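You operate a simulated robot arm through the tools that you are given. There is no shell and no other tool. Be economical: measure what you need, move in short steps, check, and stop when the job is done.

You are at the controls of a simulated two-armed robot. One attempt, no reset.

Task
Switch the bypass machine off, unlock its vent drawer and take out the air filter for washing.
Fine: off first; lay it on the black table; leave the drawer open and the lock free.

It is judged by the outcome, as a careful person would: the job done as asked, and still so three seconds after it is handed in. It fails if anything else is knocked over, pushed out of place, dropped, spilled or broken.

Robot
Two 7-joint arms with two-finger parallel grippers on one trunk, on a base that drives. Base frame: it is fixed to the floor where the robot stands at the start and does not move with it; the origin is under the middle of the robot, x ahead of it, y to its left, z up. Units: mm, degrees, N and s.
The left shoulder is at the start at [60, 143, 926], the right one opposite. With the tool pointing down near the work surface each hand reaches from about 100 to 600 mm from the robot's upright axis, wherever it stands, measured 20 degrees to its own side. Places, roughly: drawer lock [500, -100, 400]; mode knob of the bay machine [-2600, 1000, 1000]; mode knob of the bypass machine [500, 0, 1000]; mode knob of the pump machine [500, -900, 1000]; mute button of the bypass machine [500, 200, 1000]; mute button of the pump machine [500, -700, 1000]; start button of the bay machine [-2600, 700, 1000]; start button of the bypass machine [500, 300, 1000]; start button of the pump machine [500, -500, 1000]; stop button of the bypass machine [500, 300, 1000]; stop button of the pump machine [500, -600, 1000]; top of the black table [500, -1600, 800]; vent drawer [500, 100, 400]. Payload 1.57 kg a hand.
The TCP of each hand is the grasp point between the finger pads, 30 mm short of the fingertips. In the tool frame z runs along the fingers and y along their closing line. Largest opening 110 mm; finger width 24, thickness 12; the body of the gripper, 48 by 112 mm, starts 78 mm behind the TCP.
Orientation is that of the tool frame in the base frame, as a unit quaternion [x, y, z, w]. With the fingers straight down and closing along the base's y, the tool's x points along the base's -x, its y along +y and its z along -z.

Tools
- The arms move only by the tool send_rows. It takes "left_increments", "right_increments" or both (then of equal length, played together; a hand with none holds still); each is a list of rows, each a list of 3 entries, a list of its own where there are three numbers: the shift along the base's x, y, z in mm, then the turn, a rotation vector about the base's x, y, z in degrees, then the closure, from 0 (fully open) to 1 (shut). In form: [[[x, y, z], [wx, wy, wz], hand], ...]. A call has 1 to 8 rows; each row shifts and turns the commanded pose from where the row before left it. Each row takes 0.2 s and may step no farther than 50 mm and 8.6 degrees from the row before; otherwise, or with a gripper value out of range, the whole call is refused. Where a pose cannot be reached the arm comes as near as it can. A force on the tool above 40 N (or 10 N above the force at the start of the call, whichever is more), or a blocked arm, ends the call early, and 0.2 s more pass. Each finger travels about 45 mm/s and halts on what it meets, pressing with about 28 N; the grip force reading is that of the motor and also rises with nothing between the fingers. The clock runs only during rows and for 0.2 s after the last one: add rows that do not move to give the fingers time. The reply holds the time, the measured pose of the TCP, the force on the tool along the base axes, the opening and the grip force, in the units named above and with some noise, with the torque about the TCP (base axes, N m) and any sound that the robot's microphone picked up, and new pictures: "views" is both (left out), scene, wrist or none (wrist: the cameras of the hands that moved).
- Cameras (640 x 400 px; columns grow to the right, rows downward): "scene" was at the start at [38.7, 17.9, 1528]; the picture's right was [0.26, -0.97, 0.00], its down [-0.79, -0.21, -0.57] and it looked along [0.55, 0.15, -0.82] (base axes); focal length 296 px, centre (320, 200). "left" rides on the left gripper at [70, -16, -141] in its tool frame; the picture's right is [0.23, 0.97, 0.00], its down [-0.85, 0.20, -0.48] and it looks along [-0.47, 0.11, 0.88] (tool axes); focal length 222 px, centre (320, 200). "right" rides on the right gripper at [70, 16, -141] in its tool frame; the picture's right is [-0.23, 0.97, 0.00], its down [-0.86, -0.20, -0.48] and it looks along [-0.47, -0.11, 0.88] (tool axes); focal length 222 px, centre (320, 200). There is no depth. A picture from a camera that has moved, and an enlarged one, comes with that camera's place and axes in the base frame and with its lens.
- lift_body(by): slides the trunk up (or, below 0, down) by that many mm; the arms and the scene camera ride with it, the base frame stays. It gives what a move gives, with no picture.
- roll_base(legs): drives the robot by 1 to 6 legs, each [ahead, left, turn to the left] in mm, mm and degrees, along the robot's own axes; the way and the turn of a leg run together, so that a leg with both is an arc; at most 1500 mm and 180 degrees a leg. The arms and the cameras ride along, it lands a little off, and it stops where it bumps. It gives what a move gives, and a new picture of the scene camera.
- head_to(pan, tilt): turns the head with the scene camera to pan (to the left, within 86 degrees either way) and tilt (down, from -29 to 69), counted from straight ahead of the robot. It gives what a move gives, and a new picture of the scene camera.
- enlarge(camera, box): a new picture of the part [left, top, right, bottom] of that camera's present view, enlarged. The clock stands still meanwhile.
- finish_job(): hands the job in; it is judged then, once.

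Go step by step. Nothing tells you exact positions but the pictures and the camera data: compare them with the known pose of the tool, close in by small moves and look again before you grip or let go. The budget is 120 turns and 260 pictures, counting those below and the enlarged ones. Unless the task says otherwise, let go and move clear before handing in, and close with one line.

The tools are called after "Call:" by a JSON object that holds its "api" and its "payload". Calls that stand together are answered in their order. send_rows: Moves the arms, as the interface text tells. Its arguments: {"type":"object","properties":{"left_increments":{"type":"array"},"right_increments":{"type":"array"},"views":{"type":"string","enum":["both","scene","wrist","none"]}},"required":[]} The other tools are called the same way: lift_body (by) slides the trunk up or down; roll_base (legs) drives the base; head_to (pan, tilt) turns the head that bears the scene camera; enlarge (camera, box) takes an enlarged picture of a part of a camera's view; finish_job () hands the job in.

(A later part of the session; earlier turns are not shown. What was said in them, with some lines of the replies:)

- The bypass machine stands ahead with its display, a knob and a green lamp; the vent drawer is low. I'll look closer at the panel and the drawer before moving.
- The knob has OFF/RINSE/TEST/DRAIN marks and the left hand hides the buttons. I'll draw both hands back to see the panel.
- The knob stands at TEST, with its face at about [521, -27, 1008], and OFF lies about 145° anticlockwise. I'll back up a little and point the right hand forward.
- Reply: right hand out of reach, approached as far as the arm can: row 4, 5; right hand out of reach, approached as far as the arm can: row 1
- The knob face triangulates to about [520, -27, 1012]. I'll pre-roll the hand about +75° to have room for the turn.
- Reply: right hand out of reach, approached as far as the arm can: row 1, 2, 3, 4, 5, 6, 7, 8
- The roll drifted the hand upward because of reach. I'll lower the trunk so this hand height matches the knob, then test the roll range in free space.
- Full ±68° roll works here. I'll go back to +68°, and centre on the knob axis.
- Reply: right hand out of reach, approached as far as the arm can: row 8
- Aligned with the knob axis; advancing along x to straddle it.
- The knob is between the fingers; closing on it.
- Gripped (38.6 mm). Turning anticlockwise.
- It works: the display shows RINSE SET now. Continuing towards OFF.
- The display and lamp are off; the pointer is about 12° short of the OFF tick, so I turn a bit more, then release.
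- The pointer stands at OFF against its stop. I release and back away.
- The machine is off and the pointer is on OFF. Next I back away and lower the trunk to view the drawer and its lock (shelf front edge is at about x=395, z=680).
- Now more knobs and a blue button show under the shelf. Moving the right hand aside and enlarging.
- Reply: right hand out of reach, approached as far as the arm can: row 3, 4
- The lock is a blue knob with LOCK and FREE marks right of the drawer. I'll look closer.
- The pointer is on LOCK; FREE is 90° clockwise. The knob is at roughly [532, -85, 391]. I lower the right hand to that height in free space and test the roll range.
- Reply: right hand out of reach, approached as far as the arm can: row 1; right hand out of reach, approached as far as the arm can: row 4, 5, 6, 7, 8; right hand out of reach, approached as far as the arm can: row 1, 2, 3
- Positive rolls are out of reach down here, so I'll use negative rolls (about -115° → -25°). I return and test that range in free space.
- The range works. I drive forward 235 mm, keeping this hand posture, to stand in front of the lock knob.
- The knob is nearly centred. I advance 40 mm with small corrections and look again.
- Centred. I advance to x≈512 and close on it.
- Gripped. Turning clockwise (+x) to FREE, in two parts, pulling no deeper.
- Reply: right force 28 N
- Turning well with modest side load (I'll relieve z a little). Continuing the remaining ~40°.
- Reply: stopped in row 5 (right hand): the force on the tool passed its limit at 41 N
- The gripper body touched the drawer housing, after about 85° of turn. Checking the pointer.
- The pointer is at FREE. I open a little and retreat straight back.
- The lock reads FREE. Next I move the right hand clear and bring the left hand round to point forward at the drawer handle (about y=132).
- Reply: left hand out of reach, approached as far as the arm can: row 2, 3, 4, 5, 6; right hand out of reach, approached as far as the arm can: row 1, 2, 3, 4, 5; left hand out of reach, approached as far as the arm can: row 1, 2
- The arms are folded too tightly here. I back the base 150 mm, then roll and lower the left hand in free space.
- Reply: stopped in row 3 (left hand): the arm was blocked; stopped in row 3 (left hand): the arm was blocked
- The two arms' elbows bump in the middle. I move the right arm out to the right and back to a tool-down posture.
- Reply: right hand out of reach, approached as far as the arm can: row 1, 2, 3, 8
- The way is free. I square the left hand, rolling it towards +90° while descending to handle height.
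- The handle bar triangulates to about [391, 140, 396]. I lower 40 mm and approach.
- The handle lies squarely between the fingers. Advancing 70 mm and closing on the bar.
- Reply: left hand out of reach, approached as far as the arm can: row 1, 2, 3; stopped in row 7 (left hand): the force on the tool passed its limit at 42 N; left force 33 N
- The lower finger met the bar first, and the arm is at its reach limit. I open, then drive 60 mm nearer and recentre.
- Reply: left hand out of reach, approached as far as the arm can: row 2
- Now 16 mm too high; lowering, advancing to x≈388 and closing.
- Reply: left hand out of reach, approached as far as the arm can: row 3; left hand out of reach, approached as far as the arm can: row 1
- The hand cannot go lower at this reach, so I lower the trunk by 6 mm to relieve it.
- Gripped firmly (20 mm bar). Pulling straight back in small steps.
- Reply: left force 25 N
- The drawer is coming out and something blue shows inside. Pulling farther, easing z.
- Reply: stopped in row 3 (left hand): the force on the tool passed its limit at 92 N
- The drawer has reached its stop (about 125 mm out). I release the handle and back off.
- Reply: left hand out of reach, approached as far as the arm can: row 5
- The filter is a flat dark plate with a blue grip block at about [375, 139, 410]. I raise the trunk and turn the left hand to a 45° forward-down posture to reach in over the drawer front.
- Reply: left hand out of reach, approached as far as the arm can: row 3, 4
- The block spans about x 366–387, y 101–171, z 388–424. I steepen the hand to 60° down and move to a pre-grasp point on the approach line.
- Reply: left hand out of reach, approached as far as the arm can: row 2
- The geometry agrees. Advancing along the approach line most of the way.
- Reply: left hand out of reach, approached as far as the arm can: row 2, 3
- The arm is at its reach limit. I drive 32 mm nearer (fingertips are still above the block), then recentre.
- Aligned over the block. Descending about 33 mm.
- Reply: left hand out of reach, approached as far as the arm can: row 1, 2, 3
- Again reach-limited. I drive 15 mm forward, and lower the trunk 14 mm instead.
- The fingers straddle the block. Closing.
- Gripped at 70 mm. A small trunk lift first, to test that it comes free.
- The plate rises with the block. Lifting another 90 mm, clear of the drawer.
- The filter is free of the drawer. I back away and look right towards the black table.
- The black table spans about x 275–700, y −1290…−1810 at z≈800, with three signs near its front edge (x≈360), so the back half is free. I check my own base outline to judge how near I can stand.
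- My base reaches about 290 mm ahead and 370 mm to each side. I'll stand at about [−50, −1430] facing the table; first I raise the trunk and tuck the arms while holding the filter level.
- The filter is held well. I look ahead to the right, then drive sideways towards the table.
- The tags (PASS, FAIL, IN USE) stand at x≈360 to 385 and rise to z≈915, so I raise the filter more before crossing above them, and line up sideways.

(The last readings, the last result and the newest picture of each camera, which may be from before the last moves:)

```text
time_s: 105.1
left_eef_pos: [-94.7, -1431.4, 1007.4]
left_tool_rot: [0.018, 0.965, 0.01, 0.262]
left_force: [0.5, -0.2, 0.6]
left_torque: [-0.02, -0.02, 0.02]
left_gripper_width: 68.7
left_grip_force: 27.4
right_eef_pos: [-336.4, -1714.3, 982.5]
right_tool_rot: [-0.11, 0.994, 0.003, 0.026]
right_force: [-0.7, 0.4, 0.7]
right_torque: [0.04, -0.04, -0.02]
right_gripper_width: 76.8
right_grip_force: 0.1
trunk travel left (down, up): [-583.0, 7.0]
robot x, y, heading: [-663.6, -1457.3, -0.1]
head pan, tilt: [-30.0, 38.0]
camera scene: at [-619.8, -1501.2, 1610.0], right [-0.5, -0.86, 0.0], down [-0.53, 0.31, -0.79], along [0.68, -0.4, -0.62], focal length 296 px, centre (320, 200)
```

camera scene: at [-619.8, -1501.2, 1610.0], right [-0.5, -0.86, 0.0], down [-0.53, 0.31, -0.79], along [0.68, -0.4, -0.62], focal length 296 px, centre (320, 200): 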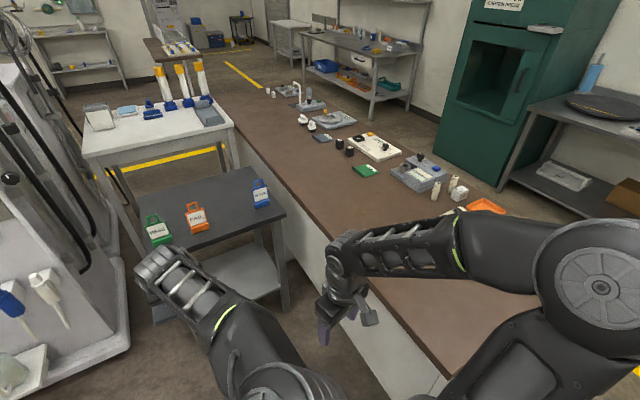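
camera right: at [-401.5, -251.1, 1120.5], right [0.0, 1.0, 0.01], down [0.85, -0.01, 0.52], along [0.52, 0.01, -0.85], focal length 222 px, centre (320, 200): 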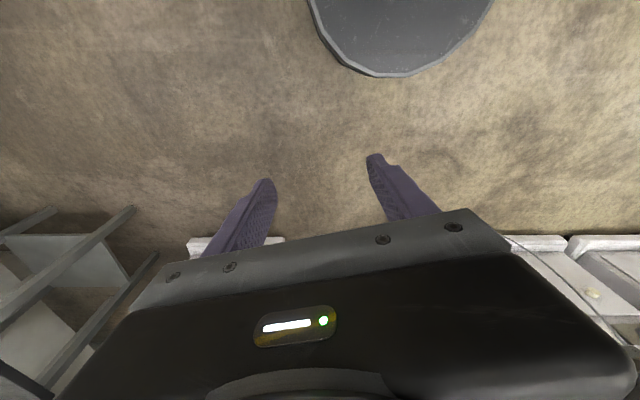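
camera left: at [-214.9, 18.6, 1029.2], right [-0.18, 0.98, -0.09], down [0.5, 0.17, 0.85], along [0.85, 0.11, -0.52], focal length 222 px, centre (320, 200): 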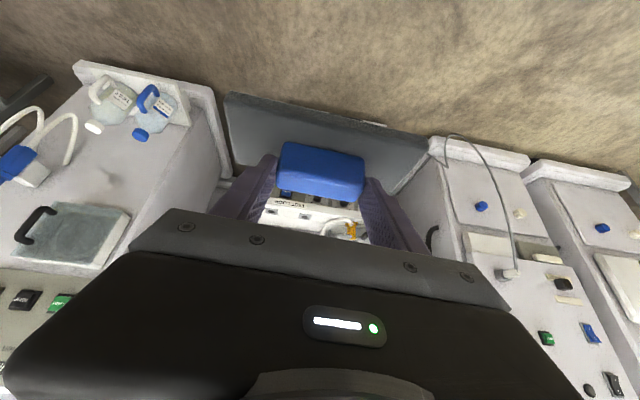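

Lined up (hand y −1431). Driving forward in two parts.

Call:
{"api": "roll_base", "payload": {"legs": [[380, 0, 0]]}}

Call:
{"api": "head_to", "payload": {"pan": 0, "tilt": 50}}

```text
time_s: 107.6
left_eef_pos: [297.8, -1428.3, 1006.4]
left_tool_rot: [0.014, 0.965, 0.012, 0.261]
left_force: [-0.4, -0.1, -1.4]
left_torque: [-0.02, 0.04, 0.02]
left_gripper_width: 69.0
left_grip_force: 27.8
right_eef_pos: [58.2, -1711.8, 981.4]
right_tool_rot: [-0.113, 0.993, 0.002, 0.026]
right_force: [0.4, 0.4, -1.3]
right_torque: [0.01, 0.03, 0.03]
right_gripper_width: 77.0
right_grip_force: 0.0
trunk travel left (down, up): [-583.0, 7.0]
robot x, y, heading: [-270.7, -1456.6, -0.1]
head pan, tilt: [-30.0, 38.0]
camera scene: at [-226.6, -1500.5, 1610.0], right [-0.5, -0.87, 0.0], down [-0.53, 0.31, -0.79], along [0.68, -0.39, -0.62], focal length 296 px, centre (320, 200)
```

scene: 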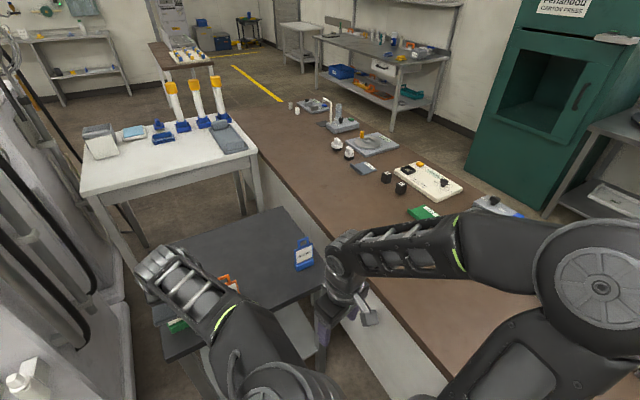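

```text
time_s: 108.5
left_eef_pos: [296.8, -1426.5, 1006.7]
left_tool_rot: [0.014, 0.965, 0.012, 0.262]
left_force: [0.2, 1.1, -0.9]
left_torque: [0.02, 0.02, -0.02]
left_gripper_width: 69.0
left_grip_force: 28.3
right_eef_pos: [58.2, -1712.3, 980.1]
right_tool_rot: [-0.113, 0.993, 0.002, 0.026]
right_force: [0.3, -0.1, -0.1]
right_torque: [0.0, -0.03, 0.01]
right_gripper_width: 76.8
right_grip_force: 0.1
trunk travel left (down, up): [-583.0, 7.0]
robot x, y, heading: [-270.5, -1453.0, 0.1]
head pan, tilt: [0.0, 50.0]
camera scene: at [-225.5, -1457.5, 1592.9], right [0.0, -1.0, 0.0], down [-0.77, 0.0, -0.64], along [0.64, 0.0, -0.77], focal length 296 px, centre (320, 200)
```

scene: 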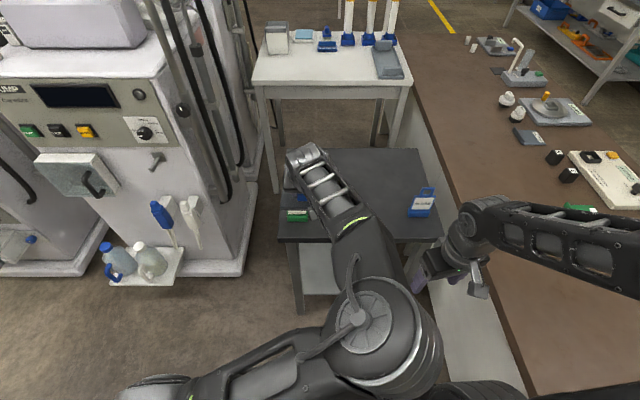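

The filter is above the tags' height with margin. Driving the remaining 195 mm.

Call:
{"api": "roll_base", "payload": {"legs": [[195, -20, 0]]}}

Call:
{"api": "send_rows", "payload": {"left_increments": [[[15, -5, 0], [0, 0, 0], 0.7], [[15, -5, 0], [0, 0, 0], 0.7]], "views": "wrist"}}

```text
time_s: 110.1
left_eef_pos: [492.0, -1446.7, 1006.9]
left_tool_rot: [0.014, 0.965, 0.012, 0.261]
left_force: [-0.3, 0.2, -1.3]
left_torque: [0.0, 0.02, -0.01]
left_gripper_width: 69.0
left_grip_force: 28.0
right_eef_pos: [252.2, -1732.0, 981.1]
right_tool_rot: [-0.113, 0.993, 0.002, 0.026]
right_force: [-0.5, -0.4, 0.6]
right_torque: [0.04, 0.05, -0.02]
right_gripper_width: 76.9
right_grip_force: 0.1
trunk travel left (down, up): [-583.0, 7.0]
robot x, y, heading: [-80.1, -1480.9, 0.0]
head pan, tilt: [0.0, 50.0]
camera scene: at [-31.1, -1477.4, 1592.8], right [0.0, -1.0, 0.0], down [-0.77, 0.0, -0.64], along [0.64, 0.0, -0.77], focal length 296 px, centre (320, 200)
```

scene: 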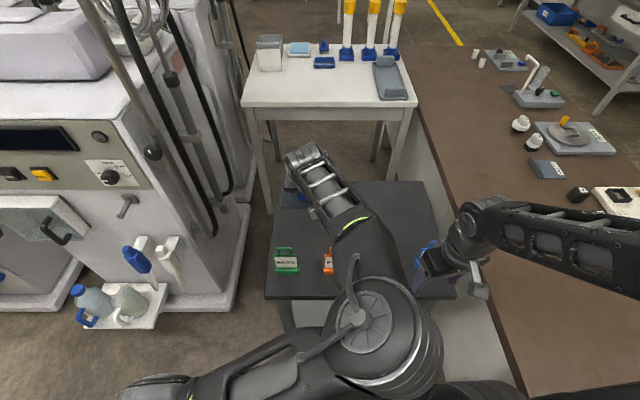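

```text
time_s: 110.7
left_eef_pos: [520.8, -1459.7, 1007.1]
left_tool_rot: [0.014, 0.965, 0.011, 0.261]
left_force: [0.1, -0.1, -0.6]
left_torque: [0.02, 0.04, 0.04]
left_gripper_width: 69.1
left_grip_force: 27.7
right_eef_pos: [251.4, -1731.7, 981.4]
right_tool_rot: [-0.112, 0.993, 0.003, 0.026]
right_force: [-0.3, 0.1, -0.5]
right_torque: [0.04, 0.05, -0.01]
right_gripper_width: 76.9
right_grip_force: 0.1
trunk travel left (down, up): [-583.0, 7.0]
robot x, y, heading: [-76.6, -1472.1, 0.1]
head pan, tilt: [0.0, 50.0]
camera left: at [388.3, -1475.2, 1093.5], right [-0.18, 0.98, -0.09], down [0.5, 0.16, 0.85], along [0.85, 0.11, -0.52], focal length 222 px, centre (320, 200)
```

left: 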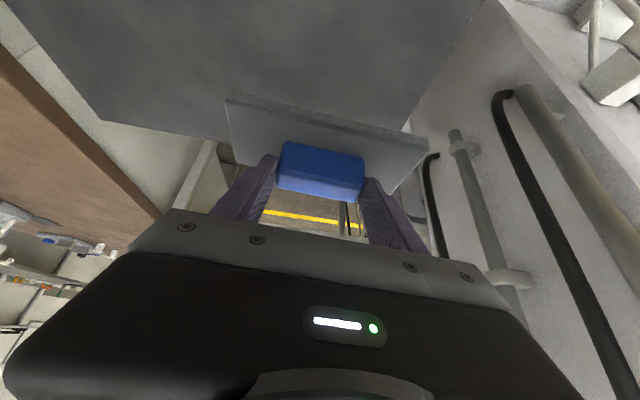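

The plate is over clear table (x 476–557, y −1530…−1389). I lower it with the left arm only, first 100 mm.

Call:
{"api": "send_rows", "payload": {"left_increments": [[[2, 0, -20], [0, 0, 0], 0.7], [[2, 0, -20], [0, 0, 0], 0.7], [[0, 0, -20], [0, 0, 0], 0.7], [[0, 0, -20], [0, 0, 0], 0.7], [[0, 0, -20], [0, 0, 0], 0.7], [[0, 0, 0], [0, 0, 0], 0.7]], "views": "both"}}

```text
time_s: 112.1
left_eef_pos: [523.1, -1457.9, 907.5]
left_tool_rot: [0.014, 0.965, 0.011, 0.262]
left_force: [0.7, 0.0, -0.6]
left_torque: [-0.02, -0.01, -0.03]
left_gripper_width: 68.9
left_grip_force: 28.3
right_eef_pos: [249.8, -1732.2, 981.6]
right_tool_rot: [-0.114, 0.993, 0.002, 0.027]
right_force: [-0.1, -0.1, 0.0]
right_torque: [0.0, 0.03, 0.02]
right_gripper_width: 76.9
right_grip_force: 0.1
trunk travel left (down, up): [-583.0, 7.0]
robot x, y, heading: [-80.5, -1477.2, 0.4]
head pan, tilt: [0.0, 50.0]
camera scene: at [-32.9, -1477.2, 1592.8], right [0.0, -1.0, 0.0], down [-0.77, 0.0, -0.64], along [0.64, 0.0, -0.77], focal length 296 px, centre (320, 200)
camera left: at [391.4, -1473.6, 994.7], right [-0.18, 0.98, -0.09], down [0.5, 0.16, 0.85], along [0.85, 0.11, -0.52], focal length 222 px, centre (320, 200)
```

scene: 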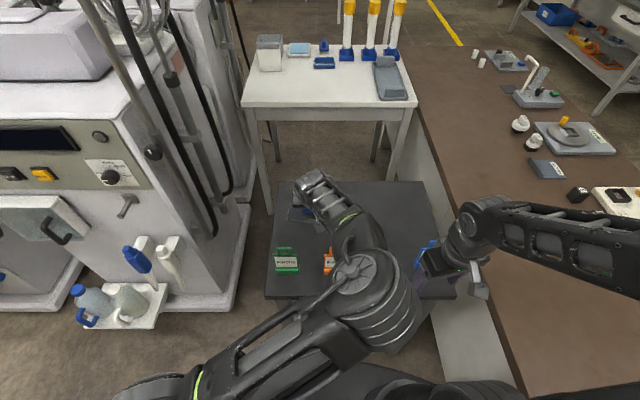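
left: 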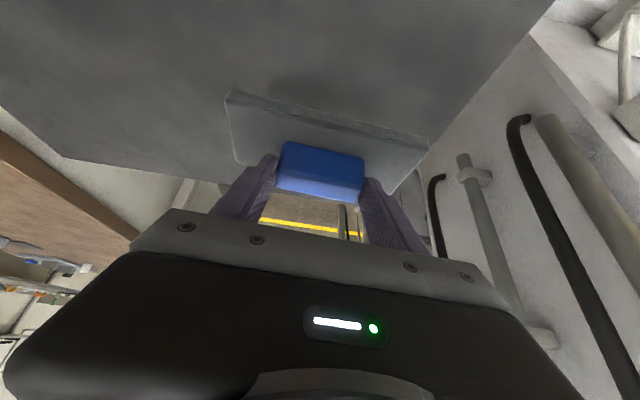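

Good. Continuing down in finer steps until contact.

Call:
{"api": "send_rows", "payload": {"left_increments": [[[0, 0, -12], [0, 0, 0], 0.7], [[0, 0, -12], [0, 0, 0], 0.7], [[0, 0, -8], [0, 0, 0], 0.7], [[0, 0, 0], [0, 0, 0], 0.7]], "views": "wrist"}}

```text
time_s: 113.1
left_eef_pos: [526.1, -1457.6, 874.4]
left_tool_rot: [0.014, 0.965, 0.012, 0.261]
left_force: [0.2, -0.4, -0.1]
left_torque: [-0.02, 0.03, 0.01]
left_gripper_width: 69.2
left_grip_force: 28.2
right_eef_pos: [250.5, -1730.8, 982.0]
right_tool_rot: [-0.113, 0.993, 0.002, 0.028]
right_force: [0.0, 0.0, -0.8]
right_torque: [0.02, 0.0, -0.02]
right_gripper_width: 77.2
right_grip_force: 0.3
trunk travel left (down, up): [-583.0, 7.0]
robot x, y, heading: [-77.4, -1476.7, 0.2]
head pan, tilt: [0.0, 50.0]
camera left: at [393.1, -1473.1, 962.4], right [-0.18, 0.98, -0.09], down [0.5, 0.16, 0.85], along [0.85, 0.11, -0.52], focal length 222 px, centre (320, 200)
```

left: 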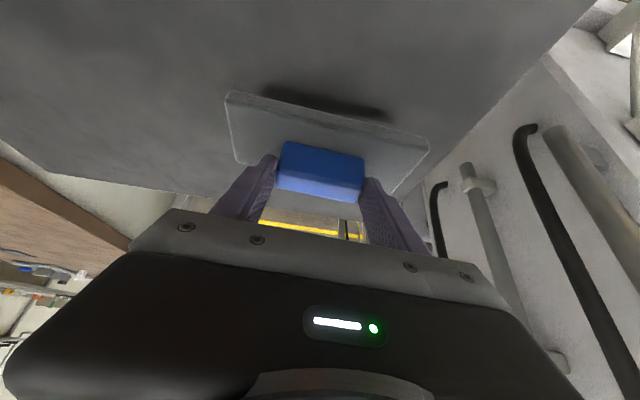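

A contact shadow is near. Lowering 4 mm at a time.

Call:
{"api": "send_rows", "payload": {"left_increments": [[[0, 0, -4], [0, 0, 0], 0.7], [[0, 0, -4], [0, 0, 0], 0.7], [[0, 0, -4], [0, 0, 0], 0.7], [[0, 0, -4], [0, 0, 0], 0.7], [[0, 0, 0], [0, 0, 0], 0.7]], "views": "wrist"}}

```text
time_s: 114.3
left_eef_pos: [523.7, -1458.1, 858.2]
left_tool_rot: [0.014, 0.965, 0.011, 0.262]
left_force: [-0.2, -1.0, -0.2]
left_torque: [0.01, 0.0, -0.02]
left_gripper_width: 69.0
left_grip_force: 27.9
right_eef_pos: [250.7, -1731.1, 982.5]
right_tool_rot: [-0.113, 0.993, 0.002, 0.027]
right_force: [-0.2, 0.0, 0.0]
right_torque: [0.03, -0.02, 0.01]
right_gripper_width: 77.0
right_grip_force: 0.1
trunk travel left (down, up): [-583.0, 7.0]
robot x, y, heading: [-80.2, -1473.7, -0.2]
head pan, tilt: [0.0, 50.0]
camera left: at [392.6, -1474.1, 946.1], right [-0.18, 0.98, -0.09], down [0.5, 0.16, 0.85], along [0.85, 0.11, -0.52], focal length 222 px, centre (320, 200)
```

left: 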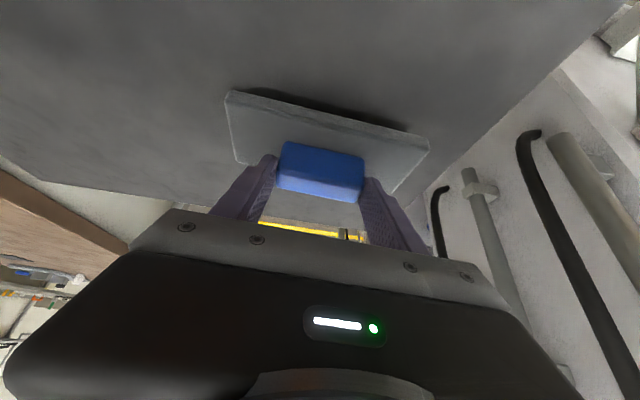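

Call:
{"api": "send_rows", "payload": {"left_increments": [[[0, 0, -3], [0, 0, 0], 0.7], [[0, 0, -3], [0, 0, 0], 0.7], [[0, 0, -3], [0, 0, 0], 0.7], [[0, 0, 0], [0, 0, 0], 0.7]], "views": "wrist"}}

```text
time_s: 115.3
left_eef_pos: [525.2, -1458.7, 849.3]
left_tool_rot: [0.014, 0.966, 0.011, 0.259]
left_force: [0.0, -1.5, 0.3]
left_torque: [0.0, -0.02, 0.02]
left_gripper_width: 69.1
left_grip_force: 27.8
right_eef_pos: [250.4, -1732.0, 981.2]
right_tool_rot: [-0.113, 0.993, 0.002, 0.026]
right_force: [0.1, 0.1, 0.3]
right_torque: [0.01, 0.04, 0.0]
right_gripper_width: 77.2
right_grip_force: 0.2
trunk travel left (down, up): [-583.0, 7.0]
robot x, y, heading: [-83.8, -1478.6, 0.2]
head pan, tilt: [0.0, 50.0]
camera left: at [392.8, -1474.0, 936.7], right [-0.18, 0.98, -0.09], down [0.5, 0.16, 0.85], along [0.85, 0.11, -0.52], focal length 222 px, centre (320, 200)
```

left: 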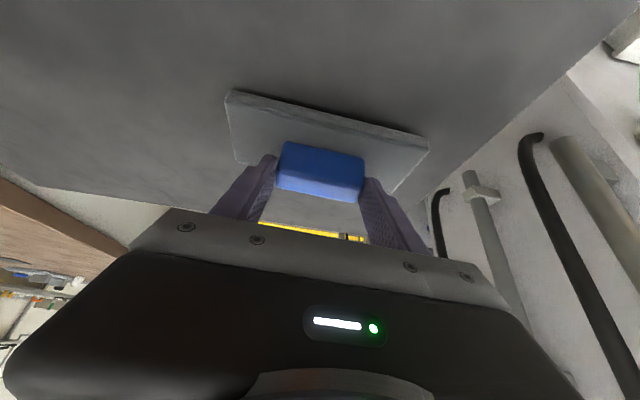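

The shadow is nearly closed but there is no contact force yet; a few more millimetres.

Call:
{"api": "send_rows", "payload": {"left_increments": [[[0, 0, -2], [0, 0, 0], 0.7], [[0, 0, -2], [0, 0, 0], 0.7], [[0, 0, -2], [0, 0, 0], 0.7], [[0, 0, 0], [0, 0, 0], 0.7]], "views": "none"}}

Call:
{"api": "enlarge", "payload": {"camera": "left", "box": [200, 70, 450, 220]}}

```text
time_s: 116.3
left_eef_pos: [524.8, -1458.5, 845.8]
left_tool_rot: [0.014, 0.965, 0.011, 0.26]
left_force: [-0.1, 0.3, -0.2]
left_torque: [0.0, 0.01, 0.01]
left_gripper_width: 68.8
left_grip_force: 27.9
right_eef_pos: [251.2, -1730.8, 982.4]
right_tool_rot: [-0.113, 0.993, 0.002, 0.026]
right_force: [0.3, -0.4, 0.6]
right_torque: [-0.04, 0.01, -0.01]
right_gripper_width: 77.0
right_grip_force: 0.0
trunk travel left (down, up): [-583.0, 7.0]
robot x, y, heading: [-78.0, -1477.6, 0.2]
head pan, tilt: [0.0, 50.0]
```

```text
2.56 times, centred on (325, 145) of left
camera zoom: at [392.6, -1473.8, 931.2], right [-0.18, 0.98, -0.09], down [0.5, 0.16, 0.85], along [0.85, 0.11, -0.52], focal length 569 px, centre (307, 341)
```

zoom: 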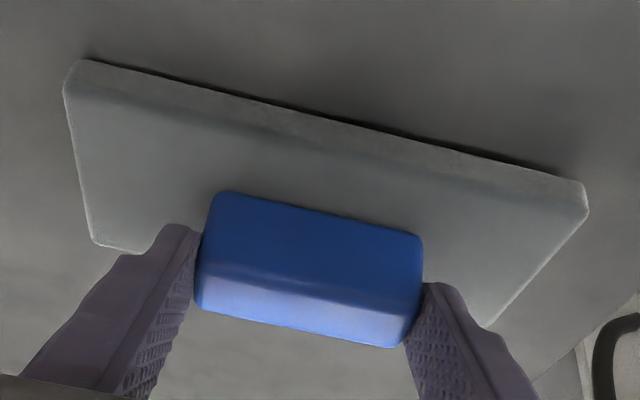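

Call:
{"api": "send_rows", "payload": {"left_increments": [[[0, 0, -2], [0, 0, 0], 0.7], [[0, 0, -2], [0, 0, 0], 0.7], [[0, 0, 0], [0, 0, 0], 0.7]], "views": "none"}}

Call:
{"api": "enlarge", "payload": {"camera": "left", "box": [200, 70, 450, 220]}}

```text
time_s: 117.1
left_eef_pos: [525.1, -1457.0, 841.0]
left_tool_rot: [0.014, 0.965, 0.012, 0.262]
left_force: [1.2, 3.7, 8.9]
left_torque: [-0.58, -0.07, 0.11]
left_gripper_width: 68.7
left_grip_force: 28.2
right_eef_pos: [250.0, -1731.8, 982.0]
right_tool_rot: [-0.113, 0.993, 0.002, 0.027]
right_force: [0.4, 0.8, 0.2]
right_torque: [0.0, 0.05, -0.01]
right_gripper_width: 77.0
right_grip_force: 0.0
trunk travel left (down, up): [-583.0, 7.0]
robot x, y, heading: [-79.5, -1475.6, 0.2]
head pan, tilt: [0.0, 50.0]
```

```text
2.56 times, centred on (325, 145) of left
camera zoom: at [392.7, -1473.4, 928.2], right [-0.18, 0.98, -0.09], down [0.5, 0.17, 0.85], along [0.85, 0.11, -0.52], focal length 569 px, centre (307, 341)
```

zoom: 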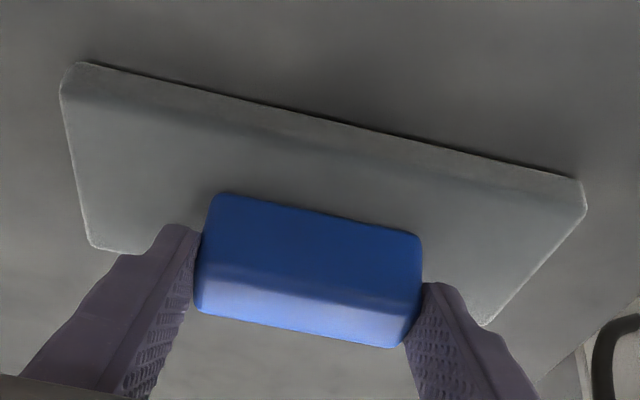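

Contact (9 N): the filter rests on the table. I release and retreat along the approach line.

Call:
{"api": "send_rows", "payload": {"left_increments": [[[0, 0, 0], [0, 0, 0], 0.3], [[0, 0, 0], [0, 0, 0], 0.15], [[0, 0, 0], [0, 0, 0], 0.1], [[0, 0, 0], [0, 0, 0], 0.1]], "views": "wrist"}}

```text
time_s: 118.1
left_eef_pos: [524.0, -1459.5, 840.6]
left_tool_rot: [0.014, 0.965, 0.011, 0.261]
left_force: [0.4, 0.7, 0.4]
left_torque: [-0.01, -0.01, 0.01]
left_gripper_width: 99.3
left_grip_force: 0.0
right_eef_pos: [249.9, -1731.4, 982.7]
right_tool_rot: [-0.113, 0.993, 0.001, 0.027]
right_force: [0.0, 0.2, -0.9]
right_torque: [0.0, 0.04, -0.06]
right_gripper_width: 77.2
right_grip_force: 0.0
trunk travel left (down, up): [-583.0, 7.0]
robot x, y, heading: [-80.1, -1476.3, 0.2]
head pan, tilt: [0.0, 50.0]
camera left: at [392.5, -1474.0, 927.4], right [-0.18, 0.98, -0.09], down [0.5, 0.16, 0.85], along [0.85, 0.11, -0.52], focal length 222 px, centre (320, 200)
```

left: 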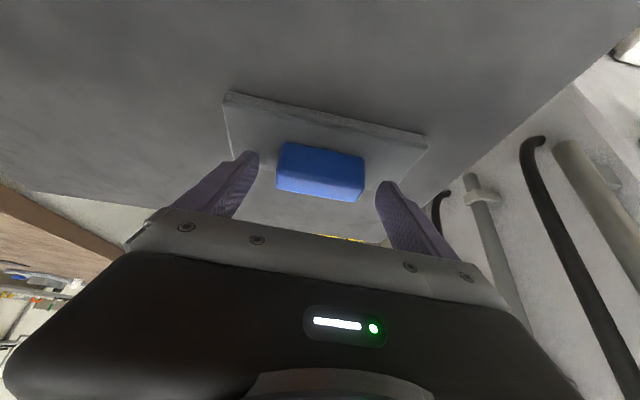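

Call:
{"api": "send_rows", "payload": {"left_increments": [[[0, 0, 10], [0, 0, 0], 0.1], [[0, 0, 20], [0, 0, 0], 0.1], [[0, 0, 25], [0, 0, 0], 0.1], [[0, 0, 25], [0, 0, 0], 0.1], [[0, 0, 25], [0, 0, 0], 0.1], [[0, 0, 25], [0, 0, 0], 0.1], [[0, 0, 25], [0, 0, 0], 0.1], [[0, 0, 10], [0, 0, 0], 0.1]], "views": "wrist"}}

```text
time_s: 119.9
left_eef_pos: [525.3, -1458.0, 1006.2]
left_tool_rot: [0.015, 0.965, 0.011, 0.26]
left_force: [-0.3, -0.1, -0.2]
left_torque: [-0.03, 0.01, 0.01]
left_gripper_width: 99.0
left_grip_force: 0.0
right_eef_pos: [251.3, -1731.1, 981.9]
right_tool_rot: [-0.114, 0.993, 0.002, 0.026]
right_force: [-0.2, -0.2, 0.7]
right_torque: [0.01, 0.01, -0.02]
right_gripper_width: 77.0
right_grip_force: 0.1
trunk travel left (down, up): [-583.0, 7.0]
robot x, y, heading: [-80.2, -1476.0, 0.2]
head pan, tilt: [0.0, 50.0]
camera left: at [392.7, -1474.4, 1092.9], right [-0.18, 0.98, -0.09], down [0.5, 0.16, 0.85], along [0.85, 0.11, -0.52], focal length 222 px, centre (320, 200)
```

left: 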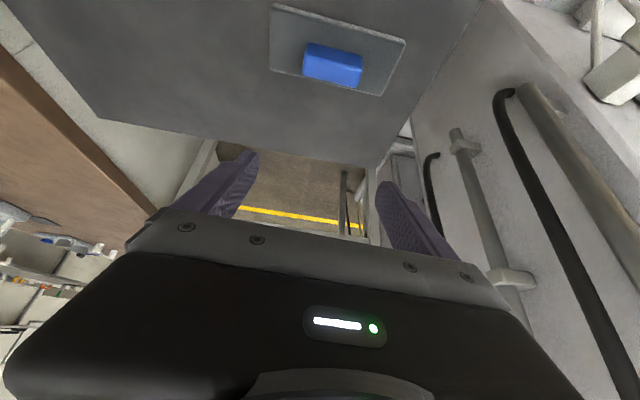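

The filter lies flat on the table. I back the robot away and check the table and the machine.

Call:
{"api": "roll_base", "payload": {"legs": [[-500, 0, 0]]}}

Call:
{"api": "head_to", "payload": {"pan": 0, "tilt": 38}}

Call:
{"api": "head_to", "payload": {"pan": 60, "tilt": 30}}

```text
time_s: 122.8
left_eef_pos: [34.2, -1461.5, 1005.8]
left_tool_rot: [0.018, 0.965, 0.01, 0.263]
left_force: [-0.8, 0.6, -0.6]
left_torque: [-0.05, -0.01, 0.01]
left_gripper_width: 99.1
left_grip_force: 0.1
right_eef_pos: [-240.7, -1732.2, 982.3]
right_tool_rot: [-0.11, 0.994, 0.002, 0.025]
right_force: [0.2, 0.3, 0.7]
right_torque: [0.0, 0.02, 0.02]
right_gripper_width: 76.9
right_grip_force: 0.1
trunk travel left (down, up): [-583.0, 7.0]
robot x, y, heading: [-571.2, -1473.7, -0.3]
head pan, tilt: [0.0, 50.0]
camera scene: at [-523.2, -1476.6, 1592.9], right [-0.01, -1.0, 0.0], down [-0.77, 0.0, -0.64], along [0.64, 0.0, -0.77], focal length 296 px, centre (320, 200)
```

scene: 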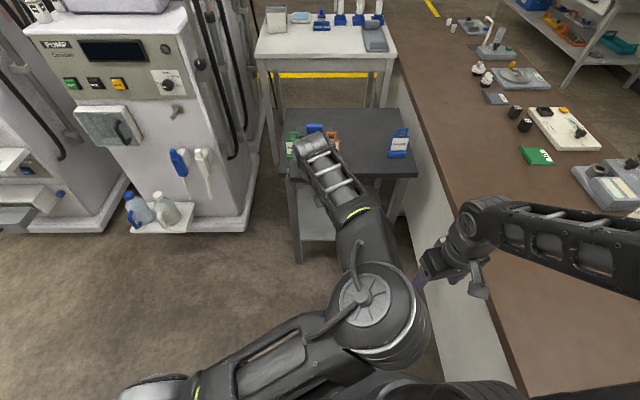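

```text
time_s: 123.5
left_eef_pos: [35.0, -1461.7, 1006.2]
left_tool_rot: [0.017, 0.965, 0.011, 0.262]
left_force: [-0.3, -0.2, -0.6]
left_torque: [0.0, 0.01, -0.03]
left_gripper_width: 99.3
left_grip_force: 0.1
right_eef_pos: [-240.5, -1733.4, 982.6]
right_tool_rot: [-0.11, 0.994, 0.002, 0.026]
right_force: [-0.1, -0.2, -0.7]
right_torque: [-0.04, 0.02, -0.04]
right_gripper_width: 76.7
right_grip_force: 0.1
trunk travel left (down, up): [-583.0, 7.0]
robot x, y, heading: [-566.9, -1476.1, -0.2]
head pan, tilt: [0.0, 38.0]
camera scene: at [-513.0, -1476.7, 1609.9], right [-0.01, -1.0, 0.0], down [-0.62, 0.0, -0.79], along [0.79, 0.0, -0.62], focal length 296 px, centre (320, 200)
```

scene: 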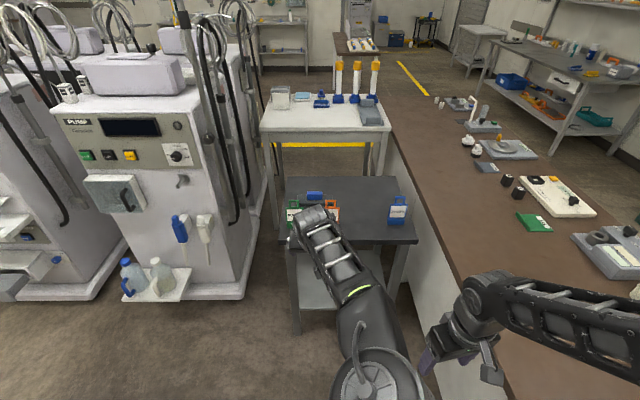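

```text
time_s: 124.8
left_eef_pos: [36.0, -1461.8, 1005.5]
left_tool_rot: [0.017, 0.965, 0.011, 0.262]
left_force: [0.3, -0.2, -0.2]
left_torque: [0.03, -0.02, -0.03]
left_gripper_width: 99.2
left_grip_force: 0.1
right_eef_pos: [-239.7, -1732.6, 981.5]
right_tool_rot: [-0.11, 0.994, 0.002, 0.027]
right_force: [1.0, 0.8, 0.2]
right_torque: [0.02, -0.02, 0.0]
right_gripper_width: 77.0
right_grip_force: 0.0
trunk travel left (down, up): [-583.0, 7.0]
robot x, y, heading: [-566.2, -1477.8, -0.1]
head pan, tilt: [60.0, 30.0]
camera scene: at [-553.6, -1398.2, 1622.4], right [0.86, -0.51, 0.0], down [-0.25, -0.43, -0.87], along [0.44, 0.75, -0.5], focal length 296 px, centre (320, 200)
```

scene: 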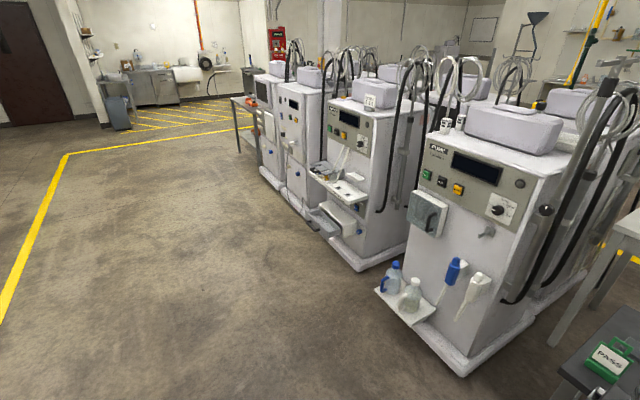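

Call:
{"api": "enlarge", "payload": {"camera": "scene", "box": [290, 80, 430, 280]}}

Call:
{"api": "head_to", "payload": {"pan": 12, "tilt": 38}}

Call:
{"api": "enlarge", "payload": {"camera": "scene", "box": [310, 150, 480, 260]}}

```text
2.00 times, centred on (360, 180) of scene
camera zoom: at [-553.6, -1398.2, 1622.4], right [0.86, -0.51, 0.0], down [-0.25, -0.43, -0.87], along [0.44, 0.75, -0.5], focal length 592 px, centre (240, 240)
```

zoom: 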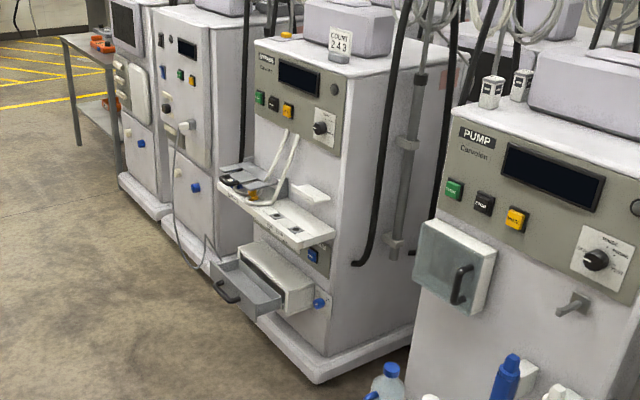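

```text
time_s: 126.0
left_eef_pos: [35.5, -1461.9, 1005.4]
left_tool_rot: [0.017, 0.965, 0.01, 0.261]
left_force: [0.4, 0.0, 0.6]
left_torque: [-0.01, 0.01, -0.02]
left_gripper_width: 98.9
left_grip_force: 0.0
right_eef_pos: [-241.3, -1732.4, 982.0]
right_tool_rot: [-0.11, 0.994, 0.002, 0.026]
right_force: [-0.5, -0.5, 0.7]
right_torque: [-0.01, -0.01, 0.04]
right_gripper_width: 77.2
right_grip_force: 0.0
trunk travel left (down, up): [-583.0, 7.0]
robot x, y, heading: [-568.5, -1476.0, -0.3]
head pan, tilt: [12.0, 38.0]
camera scene: at [-514.8, -1458.7, 1610.0], right [0.2, -0.98, 0.0], down [-0.6, -0.13, -0.79], along [0.77, 0.16, -0.62], focal length 296 px, centre (320, 200)
```

scene: 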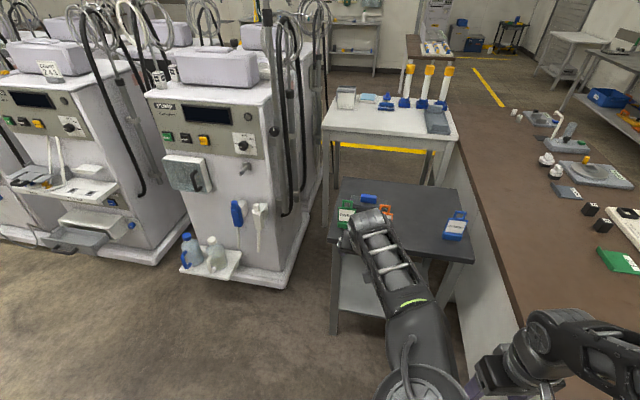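

```text
3.64 times, centred on (395, 205) of scene
camera zoom: at [-514.8, -1458.7, 1610.0], right [0.2, -0.98, 0.0], down [-0.6, -0.13, -0.79], along [0.77, 0.16, -0.62], focal length 1076 px, centre (47, 182)
```

zoom: 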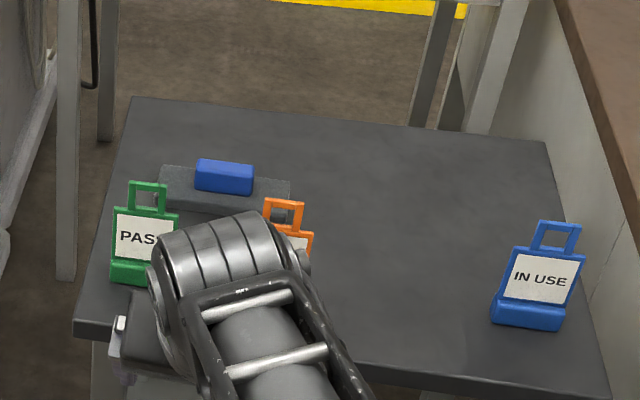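

The machine is off, the lock stands at FREE, the drawer is open, the filter lies flat on the black table, and the tags are still standing in place. Handing in.

Call:
{"api": "finish_job", "payload": {}}

```text
The job is handed in.
```

The bypass machine is off, its vent drawer is unlocked and left open, and the air filter is lying flat on the black table ready for washing. The lock is at FREE, and nothing else looked moved or knocked over when I checked at the end.
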